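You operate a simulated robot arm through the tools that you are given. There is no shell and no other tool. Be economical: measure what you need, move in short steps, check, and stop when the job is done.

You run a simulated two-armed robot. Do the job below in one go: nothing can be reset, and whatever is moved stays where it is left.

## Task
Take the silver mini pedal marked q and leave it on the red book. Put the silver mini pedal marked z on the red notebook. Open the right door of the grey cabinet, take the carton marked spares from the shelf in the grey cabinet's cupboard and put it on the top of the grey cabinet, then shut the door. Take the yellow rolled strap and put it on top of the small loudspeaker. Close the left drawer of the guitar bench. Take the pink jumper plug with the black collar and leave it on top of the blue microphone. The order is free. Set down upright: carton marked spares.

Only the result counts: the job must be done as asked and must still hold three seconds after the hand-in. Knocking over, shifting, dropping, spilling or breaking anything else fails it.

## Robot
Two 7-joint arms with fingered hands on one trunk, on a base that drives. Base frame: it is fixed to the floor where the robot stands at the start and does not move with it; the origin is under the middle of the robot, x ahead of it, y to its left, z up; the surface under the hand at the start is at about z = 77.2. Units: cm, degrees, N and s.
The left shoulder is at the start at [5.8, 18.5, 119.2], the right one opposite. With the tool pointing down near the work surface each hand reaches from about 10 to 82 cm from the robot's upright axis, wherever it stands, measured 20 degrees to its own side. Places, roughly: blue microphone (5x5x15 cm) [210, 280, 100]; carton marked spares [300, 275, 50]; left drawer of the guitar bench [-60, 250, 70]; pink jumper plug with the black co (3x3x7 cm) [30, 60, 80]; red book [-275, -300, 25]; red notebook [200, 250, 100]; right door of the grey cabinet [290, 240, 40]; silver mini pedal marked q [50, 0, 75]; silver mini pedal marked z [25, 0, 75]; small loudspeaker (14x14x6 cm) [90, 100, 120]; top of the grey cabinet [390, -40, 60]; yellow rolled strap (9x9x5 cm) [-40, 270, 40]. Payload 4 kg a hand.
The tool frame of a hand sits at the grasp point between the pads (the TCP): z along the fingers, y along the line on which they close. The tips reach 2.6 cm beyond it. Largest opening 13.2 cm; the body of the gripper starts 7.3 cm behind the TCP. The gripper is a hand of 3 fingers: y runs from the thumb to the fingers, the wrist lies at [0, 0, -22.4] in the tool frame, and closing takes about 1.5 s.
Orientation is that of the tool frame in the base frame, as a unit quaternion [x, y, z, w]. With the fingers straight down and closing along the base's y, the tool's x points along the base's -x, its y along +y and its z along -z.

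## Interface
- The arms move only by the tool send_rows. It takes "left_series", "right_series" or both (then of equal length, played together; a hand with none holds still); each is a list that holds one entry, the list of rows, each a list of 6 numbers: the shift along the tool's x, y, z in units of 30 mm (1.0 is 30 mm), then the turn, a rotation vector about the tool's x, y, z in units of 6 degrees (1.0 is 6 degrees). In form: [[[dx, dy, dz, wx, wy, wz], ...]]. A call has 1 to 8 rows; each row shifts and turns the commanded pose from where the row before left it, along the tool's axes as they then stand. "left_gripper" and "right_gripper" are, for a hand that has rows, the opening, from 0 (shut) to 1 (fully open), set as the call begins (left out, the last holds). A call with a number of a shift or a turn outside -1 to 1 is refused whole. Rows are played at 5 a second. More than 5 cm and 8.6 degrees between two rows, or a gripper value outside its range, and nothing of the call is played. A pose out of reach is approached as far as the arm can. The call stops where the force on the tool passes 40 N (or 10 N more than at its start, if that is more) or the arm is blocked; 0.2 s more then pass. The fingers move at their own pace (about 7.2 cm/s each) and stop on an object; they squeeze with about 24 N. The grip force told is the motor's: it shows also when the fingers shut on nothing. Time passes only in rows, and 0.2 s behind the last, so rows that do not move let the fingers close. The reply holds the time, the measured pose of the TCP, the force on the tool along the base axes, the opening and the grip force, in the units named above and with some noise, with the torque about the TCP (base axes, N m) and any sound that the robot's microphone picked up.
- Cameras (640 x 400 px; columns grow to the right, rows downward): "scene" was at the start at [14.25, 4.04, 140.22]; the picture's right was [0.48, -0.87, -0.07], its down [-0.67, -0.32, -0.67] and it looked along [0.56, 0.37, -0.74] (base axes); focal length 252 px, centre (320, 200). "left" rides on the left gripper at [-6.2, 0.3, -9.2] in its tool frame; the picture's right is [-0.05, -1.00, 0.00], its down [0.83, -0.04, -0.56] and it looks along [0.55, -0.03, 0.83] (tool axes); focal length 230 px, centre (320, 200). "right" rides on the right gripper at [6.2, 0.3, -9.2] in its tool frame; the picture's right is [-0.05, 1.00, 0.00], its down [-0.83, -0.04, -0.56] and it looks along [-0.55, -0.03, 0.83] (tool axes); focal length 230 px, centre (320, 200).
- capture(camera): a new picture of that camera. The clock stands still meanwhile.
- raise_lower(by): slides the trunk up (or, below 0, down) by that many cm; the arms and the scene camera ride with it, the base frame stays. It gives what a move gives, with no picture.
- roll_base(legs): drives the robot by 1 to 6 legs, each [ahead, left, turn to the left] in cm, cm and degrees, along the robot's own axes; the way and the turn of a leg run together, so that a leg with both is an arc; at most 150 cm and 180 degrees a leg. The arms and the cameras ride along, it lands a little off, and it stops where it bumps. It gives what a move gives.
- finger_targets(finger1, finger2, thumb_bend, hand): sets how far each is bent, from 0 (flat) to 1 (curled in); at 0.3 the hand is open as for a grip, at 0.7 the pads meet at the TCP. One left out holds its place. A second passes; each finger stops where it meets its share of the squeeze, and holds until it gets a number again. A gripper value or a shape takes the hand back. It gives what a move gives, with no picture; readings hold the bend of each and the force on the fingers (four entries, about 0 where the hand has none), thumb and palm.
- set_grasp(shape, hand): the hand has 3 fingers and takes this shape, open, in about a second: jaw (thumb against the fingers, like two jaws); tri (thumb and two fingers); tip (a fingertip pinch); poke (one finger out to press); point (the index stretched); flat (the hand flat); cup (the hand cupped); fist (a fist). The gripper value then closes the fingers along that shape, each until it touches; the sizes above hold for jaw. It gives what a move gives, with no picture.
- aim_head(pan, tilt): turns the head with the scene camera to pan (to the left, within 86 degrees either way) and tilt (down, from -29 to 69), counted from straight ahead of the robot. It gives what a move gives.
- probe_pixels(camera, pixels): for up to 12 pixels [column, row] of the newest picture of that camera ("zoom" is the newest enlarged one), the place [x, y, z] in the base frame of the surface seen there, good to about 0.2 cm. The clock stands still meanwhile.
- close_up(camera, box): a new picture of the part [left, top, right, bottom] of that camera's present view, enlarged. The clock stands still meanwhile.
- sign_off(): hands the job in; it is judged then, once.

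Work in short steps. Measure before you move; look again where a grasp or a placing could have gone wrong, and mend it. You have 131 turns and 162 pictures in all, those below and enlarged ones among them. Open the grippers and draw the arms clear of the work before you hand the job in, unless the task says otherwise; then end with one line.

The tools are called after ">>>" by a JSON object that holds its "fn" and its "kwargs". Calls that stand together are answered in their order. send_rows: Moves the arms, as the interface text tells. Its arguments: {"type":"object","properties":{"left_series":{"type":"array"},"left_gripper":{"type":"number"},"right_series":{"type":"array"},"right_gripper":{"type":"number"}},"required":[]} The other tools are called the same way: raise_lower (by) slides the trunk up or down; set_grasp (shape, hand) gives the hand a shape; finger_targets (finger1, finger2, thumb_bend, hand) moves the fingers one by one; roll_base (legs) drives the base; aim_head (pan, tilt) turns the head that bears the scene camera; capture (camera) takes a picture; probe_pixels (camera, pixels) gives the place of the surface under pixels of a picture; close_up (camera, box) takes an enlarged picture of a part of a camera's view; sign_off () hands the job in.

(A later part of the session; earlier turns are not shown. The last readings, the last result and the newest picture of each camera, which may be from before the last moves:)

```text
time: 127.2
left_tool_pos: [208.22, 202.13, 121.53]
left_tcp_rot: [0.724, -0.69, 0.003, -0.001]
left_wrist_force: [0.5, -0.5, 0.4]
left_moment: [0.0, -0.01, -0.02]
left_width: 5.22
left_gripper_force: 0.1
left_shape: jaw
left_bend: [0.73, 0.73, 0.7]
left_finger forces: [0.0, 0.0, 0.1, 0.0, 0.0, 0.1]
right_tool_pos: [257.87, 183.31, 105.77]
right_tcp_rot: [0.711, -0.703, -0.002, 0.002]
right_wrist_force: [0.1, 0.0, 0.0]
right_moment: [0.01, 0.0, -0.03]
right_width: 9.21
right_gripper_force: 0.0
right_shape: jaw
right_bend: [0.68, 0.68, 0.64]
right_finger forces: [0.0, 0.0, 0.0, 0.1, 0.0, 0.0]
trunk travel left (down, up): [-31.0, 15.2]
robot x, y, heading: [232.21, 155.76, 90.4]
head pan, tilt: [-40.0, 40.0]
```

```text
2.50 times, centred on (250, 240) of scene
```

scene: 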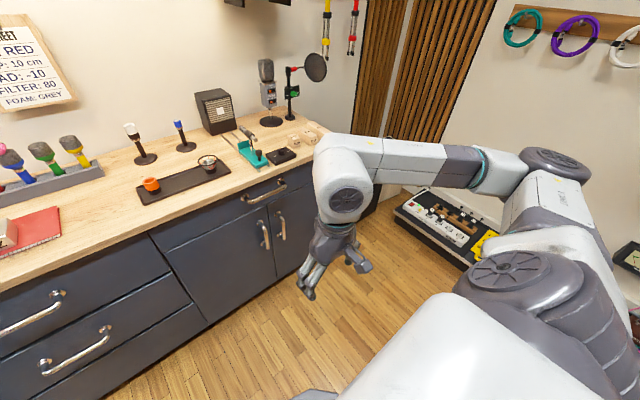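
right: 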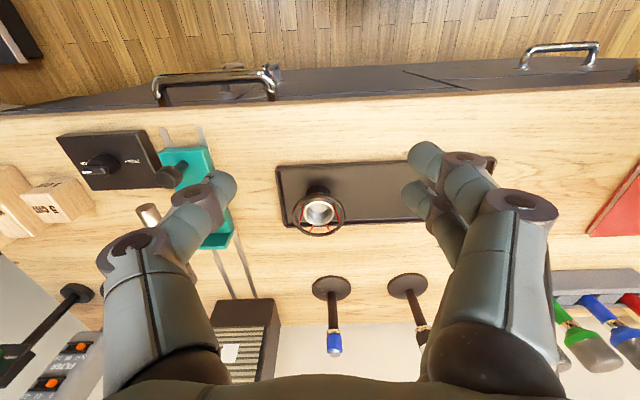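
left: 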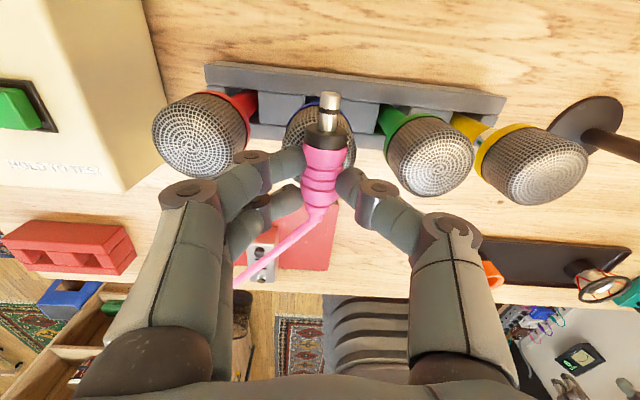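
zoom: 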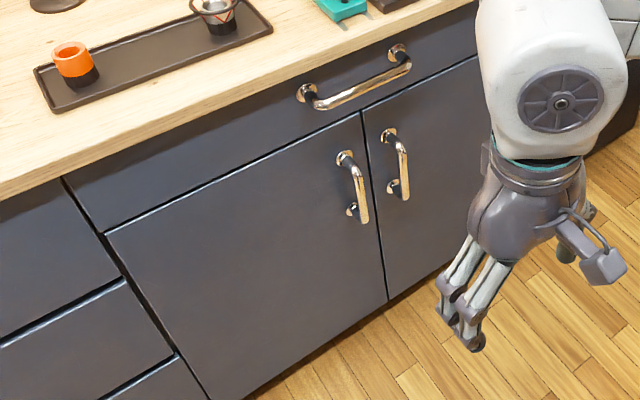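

Right-door handle: bar at x=277, y=234.5, z 50–64; door face y≈239.8, hinge on the right. I position the base, lower the trunk and pitch the right hand forward.

>>> {"fn": "roll_base", "kwargs": {"legs": [[8, -17, 0]]}}

>>> {"fn": "raise_lower", "kwargs": {"by": -28}}

>>> {"fn": "send_rows", "kwargs": {"right_series": [[[-0.9, 0, 0, 0, 0, 0], [-0.9, 0, 0, 0, 0, 0], [-0.9, 0, 0, 0, 0, 0], [-0.9, 0, 0, 0, 0, 0], [-0.9, 0, 0, 0, 0, 0], [-0.9, 0, 0, 0, 0, 0], [-0.9, 0, 0, 0, 0, 0]]], "right_gripper": 0.5}}

>>> {"fn": "send_rows", "kwargs": {"right_series": [[[0, 0, 0, 0, -1, 0], [0, 0, 0, 0, -1, 0], [0, 0, 0, 0, -1, 0], [0, 0, 0, 0, -1, 0], [0, 0, 0, 0, -1, 0], [0, 0, 0, 0, -1, 0], [0, 0, 0, 0, -1, 0], [0, 0, 0, 0, -1, 0]]]}}

>>> {"fn": "send_rows", "kwargs": {"right_series": [[[0, 0, 0, 0, -1, 0], [0, 0, 0, 0, -1, 0], [0, 0, 0, 0, -1, 0], [0, 0, 0, 0, -1, 0], [0, 0, 0, 0, -1, 0], [0, 0, 0, 0, -1, 0], [0, 0, 0, 0, -1, 0]]]}}

>>> {"fn": "capture", "kwargs": {"camera": "scene"}}

```text
time: 128.7
left_tool_pos: [225.03, 210.18, 121.64]
left_tcp_rot: [0.724, -0.69, 0.003, -0.001]
left_wrist_force: [0.2, -0.3, 0.5]
left_moment: [-0.01, -0.02, 0.02]
left_width: 5.25
left_gripper_force: 0.0
left_shape: jaw
left_bend: [0.73, 0.73, 0.7]
left_finger forces: [0.1, 0.0, 0.0, 0.0, 0.0, 0.1]
right_tool_pos: [274.72, 191.25, 105.81]
right_tcp_rot: [0.71, -0.704, -0.002, 0.0]
right_wrist_force: [0.1, 1.3, 0.7]
right_moment: [-0.04, -0.03, -0.01]
right_width: 9.21
right_gripper_force: 0.1
right_shape: jaw
right_bend: [0.68, 0.68, 0.64]
right_finger forces: [0.1, 0.1, 0.0, 0.1, 0.1, 0.0]
trunk travel left (down, up): [-31.0, 15.2]
robot x, y, heading: [249.08, 163.86, 90.1]
head pan, tilt: [-40.0, 40.0]
```

```text
time: 131.6
left_tool_pos: [225.18, 210.11, 93.6]
left_tcp_rot: [0.724, -0.69, 0.003, -0.001]
left_wrist_force: [0.3, -0.1, 0.3]
left_moment: [-0.01, 0.0, 0.0]
left_width: 5.23
left_gripper_force: 0.1
left_shape: jaw
left_bend: [0.73, 0.73, 0.7]
left_finger forces: [0.0, 0.0, 0.0, 0.0, 0.0, 0.1]
right_tool_pos: [274.87, 193.14, 66.35]
right_tcp_rot: [0.699, -0.693, 0.123, 0.128]
right_wrist_force: [0.4, -0.5, -0.6]
right_moment: [0.02, 0.02, 0.01]
right_width: 9.22
right_gripper_force: 0.1
right_shape: jaw
right_bend: [0.68, 0.68, 0.64]
right_finger forces: [0.1, 0.1, 0.0, 0.0, 0.0, 0.0]
trunk travel left (down, up): [-3.0, 43.2]
robot x, y, heading: [249.13, 163.78, 90.4]
head pan, tilt: [-40.0, 40.0]
```

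```text
time: 133.2
left_tool_pos: [225.07, 210.42, 93.54]
left_tcp_rot: [0.724, -0.69, 0.004, -0.001]
left_wrist_force: [-0.8, 0.0, 0.4]
left_moment: [-0.01, 0.03, 0.0]
left_width: 5.22
left_gripper_force: 0.0
left_shape: jaw
left_bend: [0.73, 0.73, 0.7]
left_finger forces: [0.0, 0.0, 0.1, 0.1, 0.1, 0.1]
right_tool_pos: [274.63, 210.94, 59.75]
right_tcp_rot: [0.699, -0.693, 0.123, 0.128]
right_wrist_force: [0.4, 0.6, 0.0]
right_moment: [-0.05, -0.02, 0.02]
right_width: 6.66
right_gripper_force: 0.1
right_shape: jaw
right_bend: [0.73, 0.73, 0.7]
right_finger forces: [0.0, 0.0, 0.0, 0.1, 0.0, 0.0]
trunk travel left (down, up): [-3.0, 43.2]
robot x, y, heading: [249.0, 163.92, 90.1]
head pan, tilt: [-40.0, 40.0]
```

```text
time: 135.0
left_tool_pos: [225.14, 210.18, 93.64]
left_tcp_rot: [0.724, -0.69, 0.003, -0.002]
left_wrist_force: [-0.3, -0.1, 0.5]
left_moment: [-0.02, -0.03, -0.01]
left_width: 5.24
left_gripper_force: 0.1
left_shape: jaw
left_bend: [0.73, 0.73, 0.7]
left_finger forces: [0.0, 0.0, 0.0, 0.1, 0.1, 0.0]
right_tool_pos: [274.47, 210.92, 59.7]
right_tcp_rot: [0.688, -0.685, -0.171, -0.165]
right_wrist_force: [0.1, 0.4, 0.4]
right_moment: [0.01, 0.03, -0.03]
right_width: 6.67
right_gripper_force: 0.0
right_shape: jaw
right_bend: [0.73, 0.73, 0.7]
right_finger forces: [0.0, 0.0, 0.1, 0.0, 0.0, 0.0]
trunk travel left (down, up): [-3.0, 43.2]
robot x, y, heading: [249.05, 163.5, 90.2]
head pan, tilt: [-40.0, 40.0]
```

```text
time: 136.6
left_tool_pos: [225.18, 210.34, 93.57]
left_tcp_rot: [0.724, -0.69, 0.005, -0.002]
left_wrist_force: [-0.1, 0.1, -0.4]
left_moment: [0.01, 0.0, -0.03]
left_width: 5.24
left_gripper_force: 0.0
left_shape: jaw
left_bend: [0.73, 0.73, 0.7]
left_finger forces: [0.1, 0.0, 0.0, 0.1, 0.0, 0.0]
right_tool_pos: [274.4, 212.89, 58.5]
right_tcp_rot: [0.669, -0.663, -0.242, -0.233]
right_wrist_force: [0.2, -0.9, 0.0]
right_moment: [-0.02, -0.01, -0.04]
right_width: 6.65
right_gripper_force: 0.1
right_shape: jaw
right_bend: [0.73, 0.73, 0.7]
right_finger forces: [0.0, 0.0, 0.0, 0.1, 0.0, 0.0]
right hand out of reach, approached as far as the arm can: row 1, 2, 3, 4, 5, 6, 7
trunk travel left (down, up): [-3.0, 43.2]
robot x, y, heading: [249.15, 164.17, 90.5]
head pan, tilt: [-40.0, 40.0]
```

```text
90 pictures are left
```

scene: 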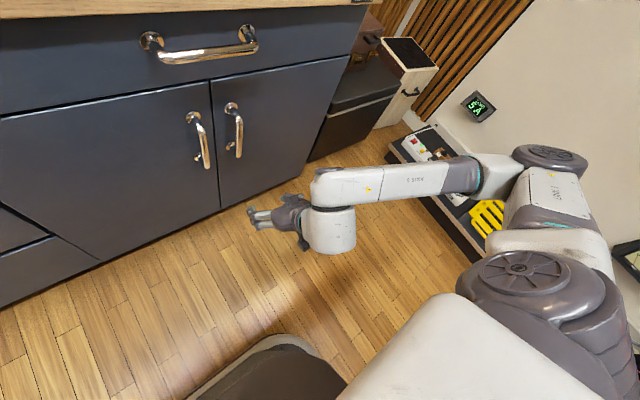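

The pitch is limited with the arm folded. I back the base 22 cm and extend the arm forward, then pitch more.

>>> {"fn": "roll_base", "kwargs": {"legs": [[-22, 0, 0]]}}

>>> {"fn": "send_rows", "kwargs": {"right_series": [[[-0.7, 0, 0.58, 0, 0, 0], [-0.7, 0, 0.58, 0, 0, 0], [-0.7, 0, 0.58, 0, 0, 0], [-0.7, 0, 0.58, 0, 0, 0], [-0.7, 0, 0.58, 0, 0, 0], [-0.7, 0, 0.58, 0, 0, 0], [-0.7, 0, 0.58, 0, 0, 0]]]}}

>>> {"fn": "send_rows", "kwargs": {"right_series": [[[0, 0, 0, 0, -1, 0], [0, 0, 0, 0, -1, 0], [0, 0, 0, 0, -1, 0], [0, 0, 0, 0, -1, 0], [0, 0, 0, 0, -1, 0], [0, 0, 0, 0, -1, 0], [0, 0, 0, 0, -1, 0], [0, 0, 0, 0, -1, 0]]]}}

>>> {"fn": "capture", "kwargs": {"camera": "scene"}}

```text
time: 138.2
left_tool_pos: [225.16, 188.22, 93.74]
left_tcp_rot: [0.724, -0.69, 0.004, -0.002]
left_wrist_force: [-0.8, -0.3, 1.1]
left_moment: [0.03, 0.02, 0.03]
left_width: 5.22
left_gripper_force: 0.0
left_shape: jaw
left_bend: [0.73, 0.73, 0.7]
left_finger forces: [0.1, 0.0, 0.0, 0.0, 0.0, 0.1]
right_tool_pos: [274.39, 190.74, 58.74]
right_tcp_rot: [0.669, -0.663, -0.242, -0.233]
right_wrist_force: [0.6, 0.0, 0.4]
right_moment: [-0.02, 0.01, -0.01]
right_width: 6.66
right_gripper_force: 0.0
right_shape: jaw
right_bend: [0.73, 0.73, 0.7]
right_finger forces: [0.0, 0.0, 0.0, 0.0, 0.0, 0.0]
trunk travel left (down, up): [-3.0, 43.2]
robot x, y, heading: [249.04, 141.91, 90.1]
head pan, tilt: [-40.0, 40.0]
```

```text
time: 139.8
left_tool_pos: [225.32, 188.22, 93.69]
left_tcp_rot: [0.724, -0.689, 0.004, -0.001]
left_wrist_force: [0.5, -0.6, -0.5]
left_moment: [-0.01, -0.05, -0.02]
left_width: 5.22
left_gripper_force: 0.1
left_shape: jaw
left_bend: [0.73, 0.73, 0.7]
left_finger forces: [0.0, 0.1, 0.0, 0.1, 0.0, 0.1]
right_tool_pos: [274.3, 209.91, 58.44]
right_tcp_rot: [0.67, -0.663, -0.242, -0.233]
right_wrist_force: [-0.3, 0.0, 0.4]
right_moment: [0.01, -0.01, -0.02]
right_width: 6.67
right_gripper_force: 0.0
right_shape: jaw
right_bend: [0.73, 0.73, 0.7]
right_finger forces: [0.0, 0.1, 0.0, 0.1, 0.1, 0.1]
trunk travel left (down, up): [-3.0, 43.2]
robot x, y, heading: [248.9, 141.78, 90.1]
head pan, tilt: [-40.0, 40.0]
```

```text
time: 141.7
left_tool_pos: [225.29, 188.18, 93.57]
left_tcp_rot: [0.724, -0.69, 0.004, -0.002]
left_wrist_force: [-0.7, 0.9, -0.5]
left_moment: [-0.01, 0.0, 0.03]
left_width: 5.22
left_gripper_force: 0.1
left_shape: jaw
left_bend: [0.73, 0.73, 0.7]
left_finger forces: [0.0, 0.0, 0.0, 0.0, 0.0, 0.0]
right_tool_pos: [274.23, 209.84, 58.39]
right_tcp_rot: [0.639, -0.636, -0.31, -0.301]
right_wrist_force: [0.1, -0.4, 0.1]
right_moment: [0.02, -0.02, 0.01]
right_width: 6.66
right_gripper_force: 0.0
right_shape: jaw
right_bend: [0.73, 0.73, 0.7]
right_finger forces: [0.0, 0.0, 0.1, 0.0, 0.0, 0.0]
right hand out of reach, approached as far as the arm can: row 3, 4, 5, 6, 7, 8
trunk travel left (down, up): [-3.0, 43.2]
robot x, y, heading: [249.16, 141.4, 90.2]
head pan, tilt: [-40.0, 40.0]
```

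```text
89 pictures are left
```

scene: 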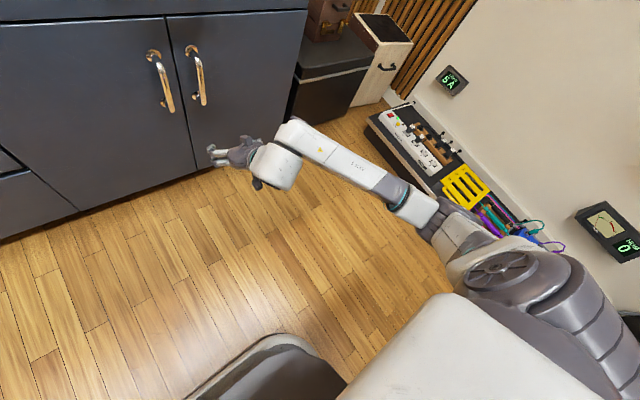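

~51° pitch suffices to grip a vertical bar. I drive forward 22 cm and right 2.8 cm to put the handle between the fingers.

>>> {"fn": "roll_base", "kwargs": {"legs": [[19, -2.8, 0]]}}

>>> {"fn": "capture", "kwargs": {"camera": "right"}}

```text
time: 143.2
left_tool_pos: [227.97, 207.31, 93.42]
left_tcp_rot: [0.724, -0.69, 0.004, -0.001]
left_wrist_force: [-0.3, -0.7, -0.5]
left_moment: [-0.04, 0.01, 0.02]
left_width: 5.24
left_gripper_force: 0.0
left_shape: jaw
left_bend: [0.73, 0.73, 0.7]
left_finger forces: [0.0, 0.0, 0.0, 0.0, 0.1, 0.1]
right_tool_pos: [276.92, 228.98, 58.36]
right_tcp_rot: [0.64, -0.635, -0.31, -0.301]
right_wrist_force: [-0.8, -0.1, -0.4]
right_moment: [0.0, 0.0, 0.0]
right_width: 6.64
right_gripper_force: 0.1
right_shape: jaw
right_bend: [0.73, 0.73, 0.7]
right_finger forces: [0.0, 0.0, 0.0, 0.0, 0.0, 0.1]
trunk travel left (down, up): [-3.0, 43.2]
robot x, y, heading: [251.92, 160.92, 90.2]
head pan, tilt: [-40.0, 40.0]
```

```text
88 pictures are left
```

right: 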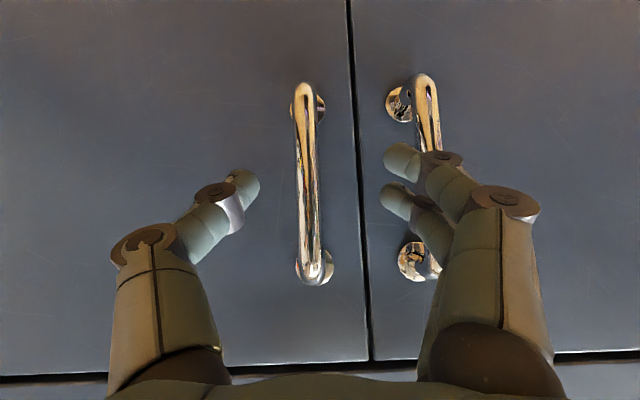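

The right-door handle (308,190) is centred between the fingers; narrow the opening to clear the other handle, advance 5 cm, then close.

>>> {"fn": "send_rows", "kwargs": {"right_series": [[[0, 0, 0, 0, 0, 0], [0, 0, 0, 0, 0, 0], [-0.2, 0, 0.26, 0, 0, 0], [-0.2, 0, 0.26, 0, 0, 0], [-0.2, 0, 0.26, 0, 0, 0], [-0.2, 0, 0.26, 0, 0, 0], [-0.22, 0, 0.26, 0, 0, 0]]], "right_gripper": 0.32}}

>>> {"fn": "capture", "kwargs": {"camera": "right"}}

```text
time: 144.8
left_tool_pos: [228.03, 207.22, 93.56]
left_tcp_rot: [0.724, -0.69, 0.005, 0.0]
left_wrist_force: [-0.9, 0.1, 0.6]
left_moment: [-0.03, -0.01, -0.03]
left_width: 5.24
left_gripper_force: 0.1
left_shape: jaw
left_bend: [0.73, 0.73, 0.7]
left_finger forces: [0.0, 0.0, 0.0, 0.0, 0.0, 0.0]
right_tool_pos: [276.81, 234.0, 58.37]
right_tcp_rot: [0.64, -0.635, -0.31, -0.301]
right_wrist_force: [0.0, 0.1, -0.7]
right_moment: [-0.01, 0.01, -0.01]
right_width: 4.26
right_gripper_force: 0.1
right_shape: jaw
right_bend: [0.73, 0.73, 0.7]
right_finger forces: [0.1, 0.0, 0.0, 0.0, 0.0, 0.1]
trunk travel left (down, up): [-3.0, 43.2]
robot x, y, heading: [252.09, 161.09, 90.3]
head pan, tilt: [-40.0, 40.0]
```

```text
87 pictures are left
```

right: 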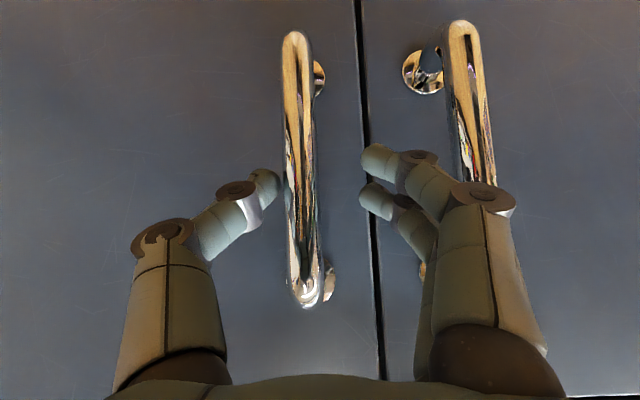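

The bar is between the fingers. Close on it with a small centring shift.

>>> {"fn": "send_rows", "kwargs": {"right_series": [[[-0.05, -0.15, 0.06, 0, 0, 0], [0, 0, 0, 0, 0, 0], [0, 0, 0, 0, 0, 0], [0, 0, 0, 0, 0, 0], [0, 0, 0, 0, 0, 0], [0, 0, 0, 0, 0, 0]]], "right_gripper": 0}}

>>> {"fn": "roll_base", "kwargs": {"legs": [[-8, 0, 0]]}}

>>> {"fn": "capture", "kwargs": {"camera": "scene"}}

```text
time: 146.2
left_tool_pos: [227.89, 207.28, 93.48]
left_tcp_rot: [0.725, -0.689, 0.004, -0.001]
left_wrist_force: [-0.4, -0.3, 0.1]
left_moment: [0.04, 0.0, -0.02]
left_width: 5.26
left_gripper_force: 0.0
left_shape: jaw
left_bend: [0.73, 0.73, 0.7]
left_finger forces: [0.0, 0.0, 0.1, 0.1, 0.0, 0.1]
right_tool_pos: [277.36, 234.01, 58.39]
right_tcp_rot: [0.64, -0.635, -0.31, -0.301]
right_wrist_force: [-3.1, -0.5, -0.6]
right_moment: [-0.07, 0.07, 0.08]
right_width: 1.34
right_gripper_force: 23.5
right_shape: jaw
right_bend: [0.7, 0.68, 0.7]
right_finger forces: [13.4, 10.7, 0.1, 0.0, 20.1, 0.0]
trunk travel left (down, up): [-3.0, 43.2]
robot x, y, heading: [251.86, 160.79, 90.1]
head pan, tilt: [-40.0, 40.0]
```

```text
time: 147.3
left_tool_pos: [228.21, 199.27, 93.74]
left_tcp_rot: [0.724, -0.69, 0.004, 0.0]
left_wrist_force: [0.2, -0.4, -0.7]
left_moment: [-0.01, -0.01, 0.01]
left_width: 5.22
left_gripper_force: 0.0
left_shape: jaw
left_bend: [0.73, 0.73, 0.7]
left_finger forces: [0.0, 0.1, 0.0, 0.1, 0.0, 0.0]
right_tool_pos: [277.93, 226.21, 58.49]
right_tcp_rot: [0.638, -0.636, -0.309, -0.304]
right_wrist_force: [30.2, 11.2, 1.0]
right_moment: [0.15, -0.44, -0.16]
right_width: 1.81
right_gripper_force: 23.7
right_shape: jaw
right_bend: [0.72, 0.7, 0.7]
right_finger forces: [1.9, 3.8, 0.1, 0.0, 36.3, 0.0]
trunk travel left (down, up): [-3.0, 43.2]
robot x, y, heading: [252.01, 153.04, 90.2]
head pan, tilt: [-40.0, 40.0]
```

```text
86 pictures are left
```

scene: 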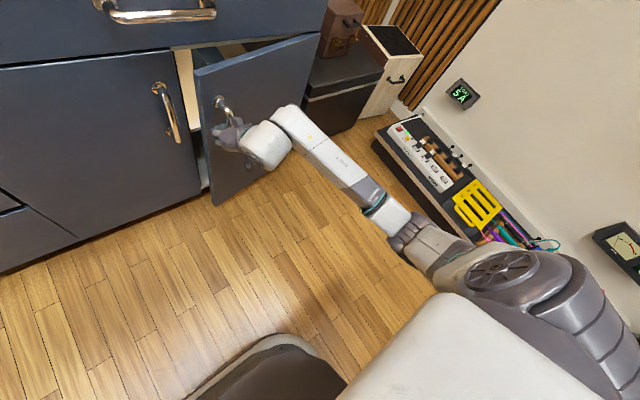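

The door is ajar (~13°) with side load from the arc. I follow the arc: back and to the right.

>>> {"fn": "roll_base", "kwargs": {"legs": [[-4, -3, 0], [-5, -3, 0], [-5, -4, 0]]}}

>>> {"fn": "capture", "kwargs": {"camera": "scene"}}

```text
time: 149.3
left_tool_pos: [238.08, 185.33, 93.68]
left_tcp_rot: [0.724, -0.69, 0.003, -0.001]
left_wrist_force: [0.1, 0.0, -0.4]
left_moment: [0.05, 0.01, -0.04]
left_width: 5.24
left_gripper_force: 0.0
left_shape: jaw
left_bend: [0.73, 0.73, 0.7]
left_finger forces: [0.0, 0.1, 0.1, 0.1, 0.0, 0.1]
right_tool_pos: [288.05, 212.38, 58.46]
right_tcp_rot: [0.638, -0.637, -0.308, -0.305]
right_wrist_force: [6.8, 9.2, -1.8]
right_moment: [-0.02, -0.11, 0.33]
right_width: 1.34
right_gripper_force: 23.9
right_shape: jaw
right_bend: [0.73, 0.7, 0.7]
right_finger forces: [19.5, 6.2, 0.0, 0.0, 32.7, 0.0]
trunk travel left (down, up): [-3.0, 43.2]
robot x, y, heading: [261.88, 138.95, 90.2]
head pan, tilt: [-40.0, 40.0]
```

```text
85 pictures are left
```

scene: 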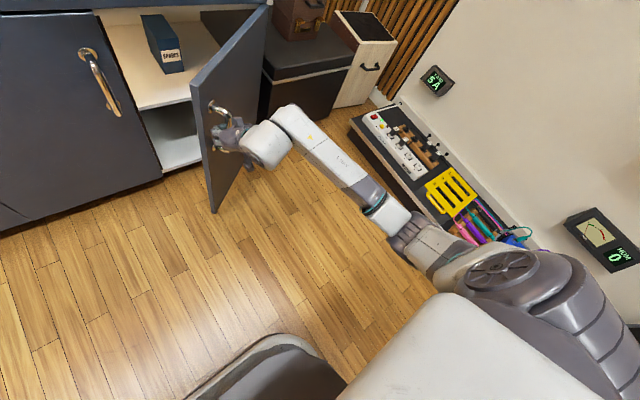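

Door is ~43° open and the SPARES carton is visible at (165,45). I release the handle and back off, then will push the door from its inner side.

>>> {"fn": "send_rows", "kwargs": {"right_series": [[[0, 0, 0, 0, 0, 0], [0, 0, 0, 0, 0, 0], [0, 0, 0, 0, 0, 0], [0.3, 0, -0.4, 0, 0, 0], [0.4, 0, -0.5, 0, 0, 0], [0.5, 0, -0.6, 0, 0, 0], [0.5, 0, -0.6, 0, 0, 0]]], "right_gripper": 0.4}}

>>> {"fn": "roll_base", "kwargs": {"legs": [[-4, 18, 0]]}}

>>> {"fn": "capture", "kwargs": {"camera": "scene"}}

```text
time: 150.9
left_tool_pos: [237.84, 185.32, 93.56]
left_tcp_rot: [0.724, -0.69, 0.004, -0.001]
left_wrist_force: [0.0, 0.5, -0.2]
left_moment: [-0.03, 0.02, -0.01]
left_width: 5.24
left_gripper_force: 0.1
left_shape: jaw
left_bend: [0.73, 0.73, 0.7]
left_finger forces: [0.0, 0.1, 0.0, 0.0, 0.2, 0.1]
right_tool_pos: [286.82, 204.99, 58.77]
right_tcp_rot: [0.643, -0.631, -0.312, -0.303]
right_wrist_force: [-0.1, -0.1, -0.2]
right_moment: [0.05, -0.02, -0.04]
right_width: 5.24
right_gripper_force: 0.1
right_shape: jaw
right_bend: [0.73, 0.73, 0.7]
right_finger forces: [0.0, 0.0, 0.0, 0.1, 0.1, 0.0]
right hand out of reach, approached as far as the arm can: row 7
trunk travel left (down, up): [-3.0, 43.2]
robot x, y, heading: [261.8, 138.86, 90.2]
head pan, tilt: [-40.0, 40.0]
```

```text
time: 152.4
left_tool_pos: [220.27, 181.29, 93.61]
left_tcp_rot: [0.724, -0.689, 0.003, -0.001]
left_wrist_force: [-0.3, -0.1, 0.0]
left_moment: [0.01, -0.01, 0.01]
left_width: 5.23
left_gripper_force: 0.0
left_shape: jaw
left_bend: [0.73, 0.73, 0.7]
left_finger forces: [0.0, 0.1, 0.0, 0.0, 0.0, 0.1]
right_tool_pos: [269.15, 201.11, 58.76]
right_tcp_rot: [0.643, -0.63, -0.313, -0.302]
right_wrist_force: [-0.9, -0.4, -0.3]
right_moment: [-0.03, -0.03, -0.01]
right_width: 5.25
right_gripper_force: 0.0
right_shape: jaw
right_bend: [0.73, 0.73, 0.7]
right_finger forces: [0.0, 0.1, 0.0, 0.1, 0.0, 0.1]
trunk travel left (down, up): [-3.0, 43.2]
robot x, y, heading: [244.23, 134.77, 90.0]
head pan, tilt: [-40.0, 40.0]
```

```text
84 pictures are left
```

scene: 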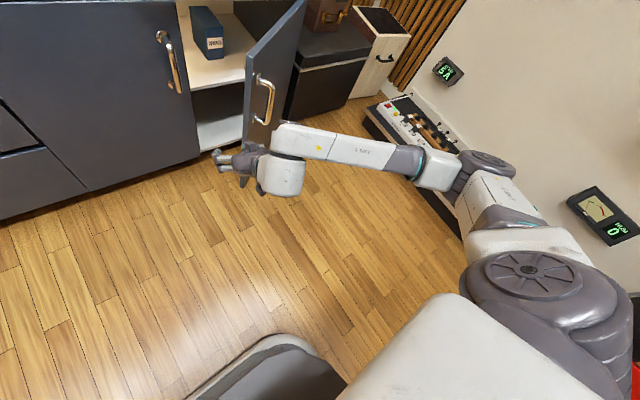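

I measure the carton, shelf and the door's edge.

>>> {"fn": "probe_pixels", "kwargs": {"camera": "scene", "pixels": [[247, 85], [245, 125], [195, 10], [213, 8], [205, 45], [223, 40], [208, 58], [224, 55], [215, 72], [232, 78], [295, 20], [260, 95]]}}

>>> {"fn": "close_up", "kwargs": {"camera": "scene", "box": [160, 0, 320, 160]}}

```text
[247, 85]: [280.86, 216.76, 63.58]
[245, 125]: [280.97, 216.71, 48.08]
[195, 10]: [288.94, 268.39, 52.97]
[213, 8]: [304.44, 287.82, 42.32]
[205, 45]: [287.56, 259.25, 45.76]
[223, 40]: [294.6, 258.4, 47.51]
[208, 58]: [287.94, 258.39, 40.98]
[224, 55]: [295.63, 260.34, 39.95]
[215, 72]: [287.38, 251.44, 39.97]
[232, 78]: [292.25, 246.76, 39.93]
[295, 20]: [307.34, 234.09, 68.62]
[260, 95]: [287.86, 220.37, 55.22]
```

```text
2.50 times, centred on (240, 80) of scene
```

zoom: 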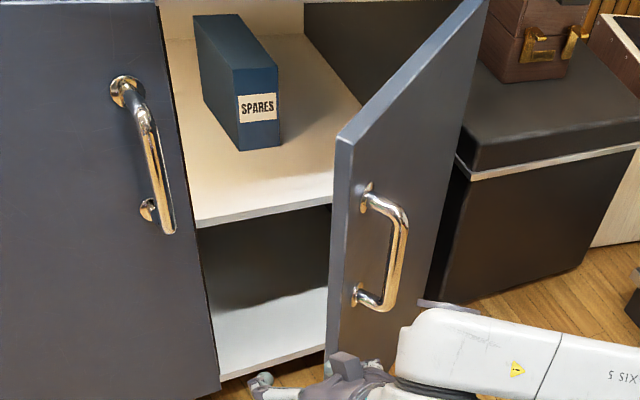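

Carton: x 287.7–294.8, front y≈258.5, z 40–53, on the shelf z=40. I'll tuck the right hand upright and high, and use the left hand to push the door from inside.

>>> {"fn": "send_rows", "kwargs": {"right_series": [[[0.3, 0, -0.8, 0, 1, 0], [0.3, 0, -0.8, 0, 1, 0], [0, 0, -0.8, 0, 1, 0], [0, 0, -0.8, 0, 1, 0], [0, 0, -0.8, 0, 1, 0], [0, 0, -0.8, 0, 1, 0], [0, 0, -0.8, 0, 1, 0], [0, 0, -0.8, 0, 1, 0]]]}}

>>> {"fn": "send_rows", "kwargs": {"right_series": [[[0.5, 0, -0.9, 0, 0.5, 0], [0.5, 0, -0.9, 0, 0, 0], [0.5, 0, -0.9, 0, 0, 0], [0.5, 0, -0.9, 0, 0, 0], [0.5, 0, -0.9, 0, 0, 0], [0.5, 0, -0.9, 0, 0, 0], [0.5, 0, -0.9, 0, 0, 0]]], "left_series": [[[-0.8, 0, 0, 0, 0, 0], [-0.8, 0, 0, 0, 0, 0], [-0.8, 0, 0, 0, 0, 0], [-0.8, 0, 0, 0, 0, 0], [-0.8, 0, 0, 0, 0, 0], [-0.8, 0, 0, 0, 0, 0], [-0.8, 0, 0, 0, 0, 0]]], "left_gripper": 0}}

>>> {"fn": "capture", "kwargs": {"camera": "scene"}}

```text
time: 154.2
left_tool_pos: [220.25, 181.33, 93.63]
left_tcp_rot: [0.723, -0.69, 0.003, -0.002]
left_wrist_force: [0.3, -0.3, 0.5]
left_moment: [-0.01, 0.0, -0.03]
left_width: 5.22
left_gripper_force: 0.1
left_shape: jaw
left_bend: [0.73, 0.73, 0.7]
left_finger forces: [0.0, 0.1, 0.0, 0.1, 0.1, 0.0]
right_tool_pos: [269.36, 190.34, 73.47]
right_tcp_rot: [0.715, -0.698, -0.023, -0.018]
right_wrist_force: [1.0, 0.3, 0.0]
right_moment: [0.04, -0.02, -0.01]
right_width: 5.26
right_gripper_force: 0.0
right_shape: jaw
right_bend: [0.73, 0.73, 0.7]
right_finger forces: [0.0, 0.1, 0.1, 0.0, 0.0, 0.0]
trunk travel left (down, up): [-3.0, 43.2]
robot x, y, heading: [244.0, 135.24, 90.1]
head pan, tilt: [-40.0, 40.0]
```

```text
time: 155.8
left_tool_pos: [219.5, 198.31, 93.48]
left_tcp_rot: [0.724, -0.69, 0.004, -0.001]
left_wrist_force: [0.5, 0.4, 0.3]
left_moment: [0.0, -0.02, 0.0]
left_width: 0.0
left_gripper_force: 24.3
left_shape: jaw
left_bend: [0.63, 0.63, 0.66]
left_finger forces: [0.1, 0.0, 0.1, 0.1, 0.1, 0.1]
right_tool_pos: [269.64, 179.65, 92.16]
right_tcp_rot: [0.715, -0.699, -0.005, -0.001]
right_wrist_force: [0.8, 0.1, -0.3]
right_moment: [0.01, 0.02, -0.01]
right_width: 5.27
right_gripper_force: 0.1
right_shape: jaw
right_bend: [0.73, 0.73, 0.7]
right_finger forces: [0.1, 0.1, 0.0, 0.0, 0.1, 0.0]
trunk travel left (down, up): [-3.0, 43.2]
robot x, y, heading: [243.94, 135.06, 90.2]
head pan, tilt: [-40.0, 40.0]
```

```text
82 pictures are left
```

scene: 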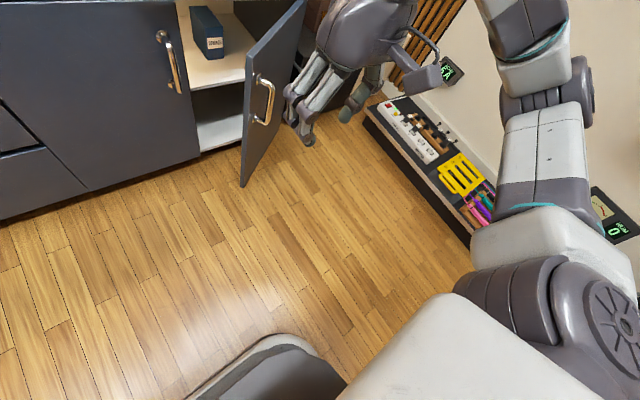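

Base moves so the left hand stands in front of the doors; then I lower the left hand to door height.

>>> {"fn": "roll_base", "kwargs": {"legs": [[0, -46, 0]]}}

>>> {"fn": "send_rows", "kwargs": {"left_series": [[[0, 0, 1, 0, 0, 0], [0, 0, 1, 0, 0, 0], [0, 0, 1, 0, 0, 0], [0, 0, 1, 0, 0, 0], [0, 0, 1, 0, 0, 0], [0, 0, 1, 0, 0, 0], [0, 0, 1, 0, 0, 0], [0, 0, 1, 0, 0, 0]]]}}

>>> {"fn": "send_rows", "kwargs": {"left_series": [[[0, 0, 1, 0, 0, 0], [0, 0, 1, 0, 0, 0], [0, 0, 1, 0, 0, 0]]]}}

>>> {"fn": "aim_head", "kwargs": {"pan": 10, "tilt": 40}}

>>> {"fn": "capture", "kwargs": {"camera": "scene"}}

```text
time: 158.6
left_tool_pos: [266.11, 198.35, 93.62]
left_tcp_rot: [0.723, -0.691, 0.003, -0.002]
left_wrist_force: [-1.0, -0.9, 0.5]
left_moment: [-0.02, 0.01, 0.0]
left_width: 0.0
left_gripper_force: 24.4
left_shape: jaw
left_bend: [0.63, 0.63, 0.66]
left_finger forces: [0.1, 0.0, 0.0, 0.0, 0.0, 0.1]
right_tool_pos: [316.44, 179.63, 92.14]
right_tcp_rot: [0.715, -0.699, -0.005, 0.0]
right_wrist_force: [-0.4, -0.1, 0.7]
right_moment: [-0.02, 0.01, -0.03]
right_width: 5.28
right_gripper_force: 0.1
right_shape: jaw
right_bend: [0.73, 0.73, 0.7]
right_finger forces: [0.0, 0.0, 0.0, 0.0, 0.1, 0.1]
trunk travel left (down, up): [-3.0, 43.2]
robot x, y, heading: [290.72, 134.93, 89.9]
head pan, tilt: [-40.0, 40.0]
```

```text
time: 160.4
left_tool_pos: [266.14, 198.2, 69.42]
left_tcp_rot: [0.723, -0.691, 0.004, -0.001]
left_wrist_force: [0.3, -0.1, -0.1]
left_moment: [-0.01, -0.03, -0.02]
left_width: 0.0
left_gripper_force: 24.5
left_shape: jaw
left_bend: [0.63, 0.63, 0.66]
left_finger forces: [0.0, 0.0, 0.1, 0.0, 0.0, 0.0]
right_tool_pos: [316.46, 179.56, 91.95]
right_tcp_rot: [0.714, -0.7, -0.004, -0.001]
right_wrist_force: [-0.4, -0.2, -0.2]
right_moment: [0.01, 0.03, -0.03]
right_width: 5.29
right_gripper_force: 0.1
right_shape: jaw
right_bend: [0.73, 0.73, 0.7]
right_finger forces: [0.0, 0.0, 0.1, 0.0, 0.0, 0.0]
trunk travel left (down, up): [-3.0, 43.2]
robot x, y, heading: [290.46, 135.29, 89.7]
head pan, tilt: [-40.0, 40.0]
```

```text
time: 161.2
left_tool_pos: [266.27, 198.32, 60.49]
left_tcp_rot: [0.723, -0.691, 0.003, -0.001]
left_wrist_force: [0.3, 0.4, -0.3]
left_moment: [-0.03, -0.02, 0.0]
left_width: 0.01
left_gripper_force: 24.3
left_shape: jaw
left_bend: [0.63, 0.63, 0.66]
left_finger forces: [0.0, 0.1, 0.1, 0.1, 0.0, 0.0]
right_tool_pos: [316.39, 179.65, 92.01]
right_tcp_rot: [0.714, -0.7, -0.005, 0.0]
right_wrist_force: [0.3, 0.1, 0.2]
right_moment: [-0.02, -0.02, -0.01]
right_width: 5.25
right_gripper_force: 0.1
right_shape: jaw
right_bend: [0.73, 0.73, 0.7]
right_finger forces: [0.0, 0.0, 0.0, 0.0, 0.0, 0.0]
trunk travel left (down, up): [-3.0, 43.2]
robot x, y, heading: [290.8, 135.13, 89.8]
head pan, tilt: [-40.0, 40.0]
```

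```text
time: 162.4
left_tool_pos: [266.23, 198.13, 60.5]
left_tcp_rot: [0.723, -0.691, 0.004, -0.002]
left_wrist_force: [-0.6, 0.4, -1.1]
left_moment: [0.0, 0.01, -0.02]
left_width: 0.01
left_gripper_force: 23.8
left_shape: jaw
left_bend: [0.63, 0.63, 0.66]
left_finger forces: [0.0, 0.1, 0.0, 0.0, 0.0, 0.0]
right_tool_pos: [316.37, 179.55, 91.94]
right_tcp_rot: [0.714, -0.7, -0.005, -0.001]
right_wrist_force: [-1.1, -0.3, 0.6]
right_moment: [-0.01, -0.01, 0.0]
right_width: 5.27
right_gripper_force: 0.1
right_shape: jaw
right_bend: [0.73, 0.73, 0.7]
right_finger forces: [0.0, 0.0, 0.0, 0.0, 0.0, 0.0]
trunk travel left (down, up): [-3.0, 43.2]
robot x, y, heading: [290.63, 135.21, 90.1]
head pan, tilt: [10.0, 40.0]
```

```text
81 pictures are left
```

scene: 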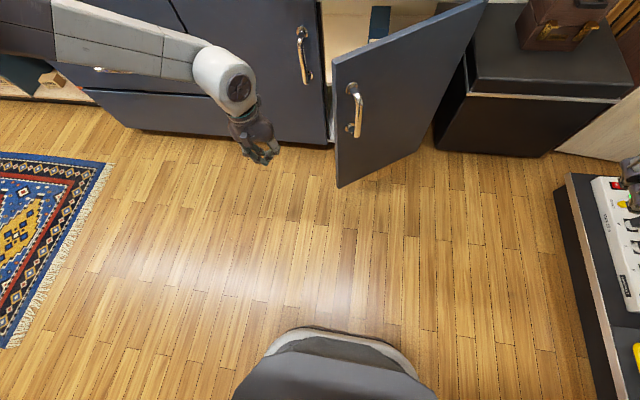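

The left hand is low, in front of the left door. I probe the trunk and pedalboard, then drive forward 23 cm.

>>> {"fn": "probe_pixels", "kwargs": {"camera": "scene", "pixels": [[440, 138], [545, 155], [475, 85], [565, 190], [590, 330], [335, 130], [480, 20]]}}

>>> {"fn": "roll_base", "kwargs": {"legs": [[24, 0, 0]]}}

>>> {"fn": "capture", "kwargs": {"camera": "scene"}}

```text
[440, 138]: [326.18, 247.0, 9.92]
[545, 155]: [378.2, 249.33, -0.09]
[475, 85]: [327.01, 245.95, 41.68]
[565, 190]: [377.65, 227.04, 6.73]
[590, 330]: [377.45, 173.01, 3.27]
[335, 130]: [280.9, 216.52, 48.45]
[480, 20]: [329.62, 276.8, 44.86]
```

```text
time: 164.2
left_tool_pos: [266.3, 222.26, 60.48]
left_tcp_rot: [0.723, -0.691, 0.004, -0.001]
left_wrist_force: [0.4, -0.4, 0.1]
left_moment: [0.0, -0.03, -0.03]
left_width: 0.0
left_gripper_force: 24.2
left_shape: jaw
left_bend: [0.63, 0.63, 0.66]
left_finger forces: [0.0, 0.0, 0.0, 0.1, 0.0, 0.1]
right_tool_pos: [316.4, 203.56, 92.06]
right_tcp_rot: [0.713, -0.701, -0.004, -0.001]
right_wrist_force: [-0.4, 0.1, -0.5]
right_moment: [-0.01, -0.01, -0.01]
right_width: 5.25
right_gripper_force: 0.1
right_shape: jaw
right_bend: [0.73, 0.73, 0.7]
right_finger forces: [0.1, 0.1, 0.0, 0.0, 0.1, 0.0]
trunk travel left (down, up): [-3.0, 43.2]
robot x, y, heading: [290.67, 159.15, 90.1]
head pan, tilt: [10.0, 40.0]
```

```text
80 pictures are left
```

scene: 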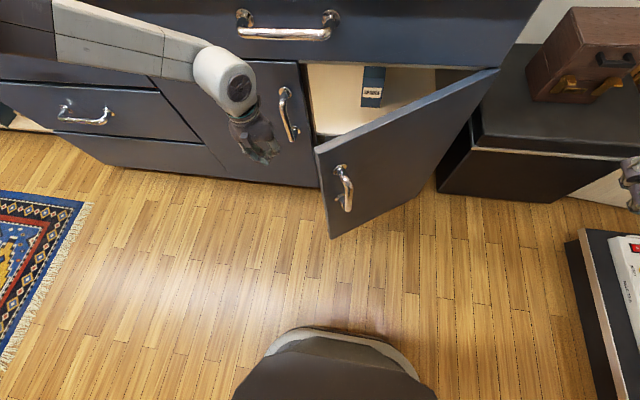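

Slide right 40 cm, pushing the door's inner face with the left hand.

>>> {"fn": "roll_base", "kwargs": {"legs": [[0, -20, 0], [0, -18, 0]]}}

>>> {"fn": "capture", "kwargs": {"camera": "scene"}}

```text
time: 166.9
left_tool_pos: [304.33, 222.07, 60.5]
left_tcp_rot: [0.723, -0.691, 0.003, -0.001]
left_wrist_force: [-0.5, 0.8, -0.6]
left_moment: [-0.04, 0.01, -0.01]
left_width: 0.03
left_gripper_force: 23.9
left_shape: jaw
left_bend: [0.63, 0.63, 0.66]
left_finger forces: [0.1, 0.0, 0.0, 0.0, 0.0, 0.1]
right_tool_pos: [354.61, 203.46, 92.01]
right_tcp_rot: [0.714, -0.701, -0.006, -0.001]
right_wrist_force: [0.6, -0.8, -0.5]
right_moment: [-0.01, 0.01, 0.02]
right_width: 5.28
right_gripper_force: 0.1
right_shape: jaw
right_bend: [0.73, 0.73, 0.7]
right_finger forces: [0.1, 0.0, 0.0, 0.1, 0.0, 0.0]
trunk travel left (down, up): [-3.0, 43.2]
robot x, y, heading: [328.21, 158.81, 89.8]
head pan, tilt: [10.0, 40.0]
```

```text
79 pictures are left
```

scene: 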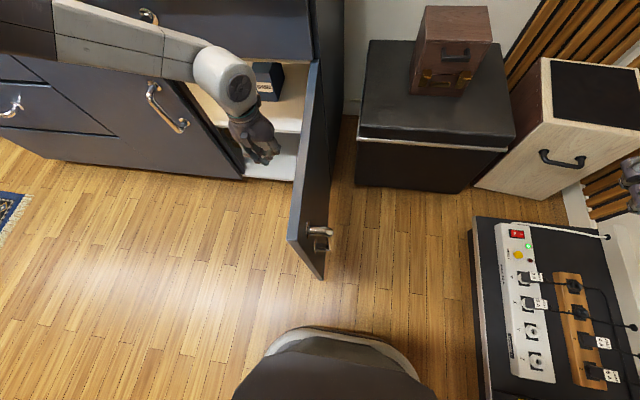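

Door is at ~80°. I move back to near the door's edge and push further right.

>>> {"fn": "roll_base", "kwargs": {"legs": [[-13, 0, 0], [0, -16, 0]]}}

>>> {"fn": "send_rows", "kwargs": {"left_series": [[[0, -0.9, 0, 0, 0, 0], [0, -0.9, 0, 0, 0, 0], [0, -0.9, 0, 0, 0, 0], [-0.5, -0.9, 0, 0, 0, 0], [-0.5, -0.9, 0, 0, 0, 0]]]}}

>>> {"fn": "capture", "kwargs": {"camera": "scene"}}

```text
time: 169.2
left_tool_pos: [320.32, 208.86, 60.58]
left_tcp_rot: [0.722, -0.692, 0.003, -0.001]
left_wrist_force: [0.0, -0.6, 0.8]
left_moment: [0.0, 0.05, 0.0]
left_width: 0.01
left_gripper_force: 24.0
left_shape: jaw
left_bend: [0.64, 0.64, 0.66]
left_finger forces: [0.1, 0.0, 0.0, 0.0, 0.0, 0.0]
right_tool_pos: [370.65, 190.3, 91.99]
right_tcp_rot: [0.713, -0.701, -0.006, -0.001]
right_wrist_force: [0.5, 0.2, -0.5]
right_moment: [0.01, 0.03, 0.02]
right_width: 5.3
right_gripper_force: 0.0
right_shape: jaw
right_bend: [0.73, 0.73, 0.7]
right_finger forces: [0.0, 0.0, 0.0, 0.1, 0.1, 0.0]
trunk travel left (down, up): [-3.0, 43.2]
robot x, y, heading: [344.75, 146.01, 89.8]
head pan, tilt: [10.0, 40.0]
```

```text
time: 169.6
left_tool_pos: [320.94, 209.1, 60.52]
left_tcp_rot: [0.725, -0.688, 0.0, 0.004]
left_wrist_force: [-11.5, -6.5, 6.8]
left_moment: [0.67, -1.53, -0.17]
left_width: 0.0
left_gripper_force: 23.6
left_shape: jaw
left_bend: [0.64, 0.64, 0.66]
left_finger forces: [0.0, 0.1, 0.0, 0.0, 0.0, 13.3]
right_tool_pos: [370.19, 190.5, 92.09]
right_tcp_rot: [0.715, -0.699, -0.004, -0.001]
right_wrist_force: [0.4, 0.8, -0.1]
right_moment: [0.01, 0.02, 0.01]
right_width: 5.23
right_gripper_force: 0.1
right_shape: jaw
right_bend: [0.73, 0.73, 0.7]
right_finger forces: [0.0, 0.0, 0.1, 0.0, 0.0, 0.1]
trunk travel left (down, up): [-3.0, 43.2]
robot x, y, heading: [344.62, 145.32, 90.1]
head pan, tilt: [10.0, 40.0]
stopped in row 1 (left hand): the force on the tool passed its limit at 56 N (the readings are from after the stop); the commanded pose is now the measured one
```

```text
78 pictures are left
```

scene: 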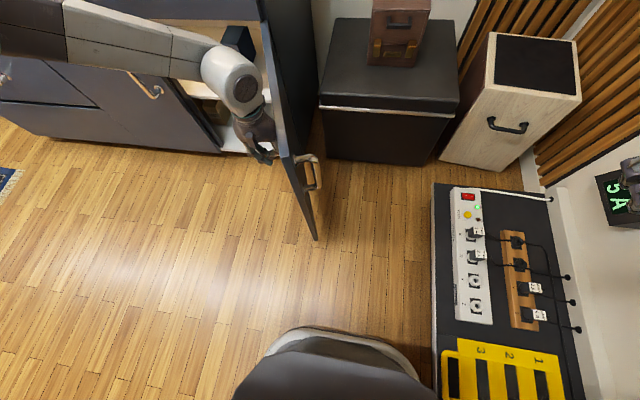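

The door is at ~105° and seems to be at its stop; good. I move the base left, raise the left hand out of the way, and prepare the right hand.

>>> {"fn": "roll_base", "kwargs": {"legs": [[0, 82, 0]]}}

>>> {"fn": "send_rows", "kwargs": {"left_series": [[[0.6, 0, -1, 0, 0, 0], [0.6, 0, -1, 0, 0, 0], [0.6, 0, -1, 0, 0, 0], [0.6, 0, -1, 0, 0, 0], [0.6, 0, -1, 0, 0, 0], [0.6, 0, -1, 0, 0, 0], [0.6, 0, -1, 0, 0, 0], [0.6, 0, -1, 0, 0, 0]]], "right_series": [[[-0.9, 0, 0.5, 0, 0, 0], [-0.9, 0, 0.5, 0, 0, 0], [-0.9, 0, 0.5, 0, 0, 0], [-0.9, 0, 0.5, 0, 0, 0], [-0.9, 0, 0.5, 0, 0, 0], [-0.9, 0, 0.5, 0, 0, 0], [-0.9, 0, 0.5, 0, 0, 0], [-0.9, 0, 0.5, 0, 0, 0]]], "right_gripper": 0.85}}

>>> {"fn": "send_rows", "kwargs": {"right_series": [[[0, 0, 1, 0, 0, 0], [0, 0, 1, 0, 0, 0], [0, 0, 1, 0, 0, 0], [0, 0, 1, 0, 0, 0], [0, 0, 1, 0, 0, 0], [0, 0, 1, 0, 0, 0], [0, 0, 1, 0, 0, 0]]]}}

>>> {"fn": "send_rows", "kwargs": {"right_series": [[[0, 0, 0, 0, -1, 0], [0, 0, 0, 0, -1, 0], [0, 0, 0, 0, -1, 0], [0, 0, 0, 0, -1, 0], [0, 0, 0, 0, -1, 0], [0, 0, 0, 0, -1, 0], [0, 0, 0, 0, -1, 0], [0, 0, 0, 0, -1, 0]]]}}

>>> {"fn": "aim_head", "kwargs": {"pan": -20, "tilt": 35}}

>>> {"fn": "capture", "kwargs": {"camera": "scene"}}

```text
time: 173.9
left_tool_pos: [239.77, 209.46, 60.47]
left_tcp_rot: [0.722, -0.692, 0.0, 0.004]
left_wrist_force: [0.2, 0.6, 0.1]
left_moment: [0.0, -0.03, 0.02]
left_width: 0.03
left_gripper_force: 24.1
left_shape: jaw
left_bend: [0.64, 0.64, 0.66]
left_finger forces: [0.0, 0.0, 0.0, 0.1, 0.0, 0.0]
right_tool_pos: [288.94, 190.44, 92.07]
right_tcp_rot: [0.712, -0.702, -0.004, -0.002]
right_wrist_force: [0.1, 0.0, -1.4]
right_moment: [0.01, -0.02, -0.02]
right_width: 5.24
right_gripper_force: 0.0
right_shape: jaw
right_bend: [0.73, 0.73, 0.7]
right_finger forces: [0.0, 0.0, 0.0, 0.0, 0.0, 0.1]
trunk travel left (down, up): [-3.0, 43.2]
robot x, y, heading: [262.77, 146.22, 89.8]
head pan, tilt: [10.0, 40.0]
```

```text
time: 175.7
left_tool_pos: [240.41, 195.29, 84.6]
left_tcp_rot: [0.722, -0.692, 0.0, 0.004]
left_wrist_force: [0.6, -0.3, -0.4]
left_moment: [0.02, 0.03, 0.0]
left_width: 0.0
left_gripper_force: 24.4
left_shape: jaw
left_bend: [0.64, 0.64, 0.66]
left_finger forces: [0.1, 0.0, 0.0, 0.0, 0.1, 0.0]
right_tool_pos: [288.64, 212.09, 80.28]
right_tcp_rot: [0.712, -0.702, -0.005, -0.001]
right_wrist_force: [-0.3, -0.1, -1.0]
right_moment: [0.02, -0.01, 0.01]
right_width: 11.21
right_gripper_force: 0.0
right_shape: jaw
right_bend: [0.54, 0.54, 0.5]
right_finger forces: [0.0, 0.0, 0.1, 0.1, 0.0, 0.1]
trunk travel left (down, up): [-3.0, 43.2]
robot x, y, heading: [262.93, 145.9, 89.5]
head pan, tilt: [10.0, 40.0]
```

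```text
time: 177.3
left_tool_pos: [240.49, 195.35, 84.44]
left_tcp_rot: [0.722, -0.692, 0.001, 0.005]
left_wrist_force: [-0.6, -0.3, 0.2]
left_moment: [-0.03, 0.01, 0.0]
left_width: 0.0
left_gripper_force: 23.9
left_shape: jaw
left_bend: [0.64, 0.64, 0.66]
left_finger forces: [0.1, 0.0, 0.1, 0.0, 0.1, 0.0]
right_tool_pos: [288.48, 212.36, 59.14]
right_tcp_rot: [0.713, -0.701, -0.005, -0.001]
right_wrist_force: [0.3, -0.3, -0.1]
right_moment: [-0.02, 0.01, -0.01]
right_width: 11.21
right_gripper_force: 0.1
right_shape: jaw
right_bend: [0.54, 0.54, 0.5]
right_finger forces: [0.0, 0.0, 0.0, 0.1, 0.1, 0.0]
trunk travel left (down, up): [-3.0, 43.2]
robot x, y, heading: [262.78, 146.07, 89.3]
head pan, tilt: [10.0, 40.0]
```

```text
time: 179.1
left_tool_pos: [240.46, 195.34, 84.58]
left_tcp_rot: [0.723, -0.691, 0.001, 0.004]
left_wrist_force: [0.2, -0.5, 0.5]
left_moment: [-0.01, -0.01, 0.04]
left_width: 0.02
left_gripper_force: 23.6
left_shape: jaw
left_bend: [0.64, 0.64, 0.66]
left_finger forces: [0.1, 0.0, 0.0, 0.1, 0.0, 0.1]
right_tool_pos: [288.49, 212.37, 59.32]
right_tcp_rot: [0.648, -0.641, -0.296, -0.287]
right_wrist_force: [-0.1, 0.6, 0.6]
right_moment: [-0.01, 0.0, -0.01]
right_width: 11.2
right_gripper_force: 0.0
right_shape: jaw
right_bend: [0.54, 0.54, 0.5]
right_finger forces: [0.1, 0.0, 0.0, 0.0, 0.1, 0.0]
trunk travel left (down, up): [-3.0, 43.2]
robot x, y, heading: [262.9, 145.63, 89.4]
head pan, tilt: [10.0, 40.0]
```

```text
time: 180.1
left_tool_pos: [240.41, 195.26, 84.39]
left_tcp_rot: [0.722, -0.692, 0.001, 0.005]
left_wrist_force: [0.4, 0.0, 0.2]
left_moment: [0.02, 0.0, 0.01]
left_width: 0.02
left_gripper_force: 24.3
left_shape: jaw
left_bend: [0.64, 0.64, 0.66]
left_finger forces: [0.0, 0.0, 0.0, 0.0, 0.0, 0.1]
right_tool_pos: [288.4, 212.25, 59.15]
right_tcp_rot: [0.648, -0.642, -0.294, -0.286]
right_wrist_force: [0.0, -0.8, 0.2]
right_moment: [0.02, 0.01, 0.01]
right_width: 11.2
right_gripper_force: 0.0
right_shape: jaw
right_bend: [0.54, 0.54, 0.5]
right_finger forces: [0.0, 0.0, 0.0, 0.0, 0.1, 0.0]
trunk travel left (down, up): [-3.0, 43.2]
robot x, y, heading: [262.6, 146.01, 89.3]
head pan, tilt: [-20.0, 35.0]
```

```text
77 pictures are left
```

scene: 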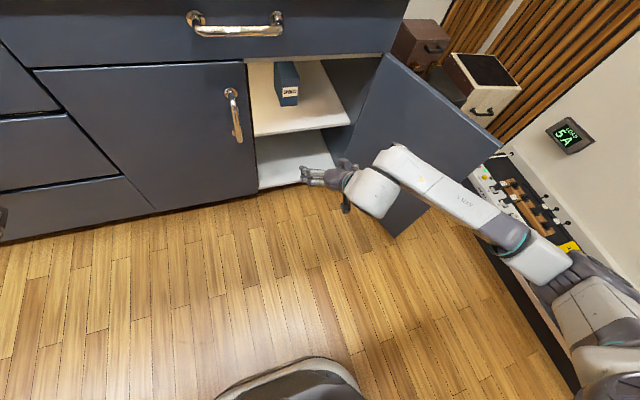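

I check the forearm and elbow heights versus the open door.

>>> {"fn": "probe_pixels", "kwargs": {"camera": "scene", "pixels": [[385, 175], [440, 185], [500, 220], [545, 260], [590, 290], [500, 150], [400, 60], [402, 235], [300, 75], [260, 60], [290, 103], [350, 125]]}}

>>> {"fn": "close_up", "kwargs": {"camera": "scene", "box": [220, 20, 420, 220]}}

```text
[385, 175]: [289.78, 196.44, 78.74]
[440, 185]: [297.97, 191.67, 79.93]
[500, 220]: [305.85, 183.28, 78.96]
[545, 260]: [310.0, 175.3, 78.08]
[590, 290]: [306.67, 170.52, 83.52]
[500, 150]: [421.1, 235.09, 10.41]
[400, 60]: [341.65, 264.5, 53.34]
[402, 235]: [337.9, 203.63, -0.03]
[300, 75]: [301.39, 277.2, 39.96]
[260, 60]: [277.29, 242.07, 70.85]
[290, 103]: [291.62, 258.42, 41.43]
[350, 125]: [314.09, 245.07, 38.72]
```

```text
2.00 times, centred on (320, 120) of scene
```

zoom: 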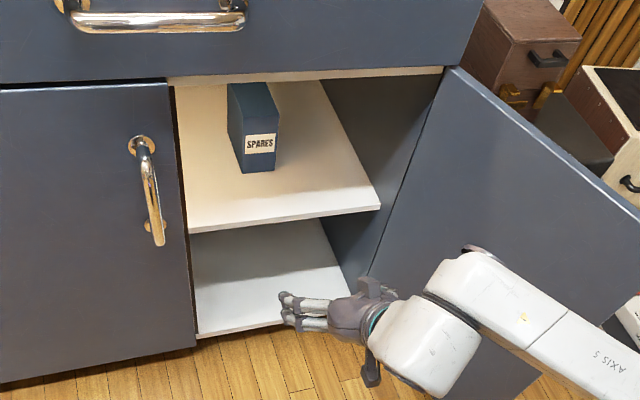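

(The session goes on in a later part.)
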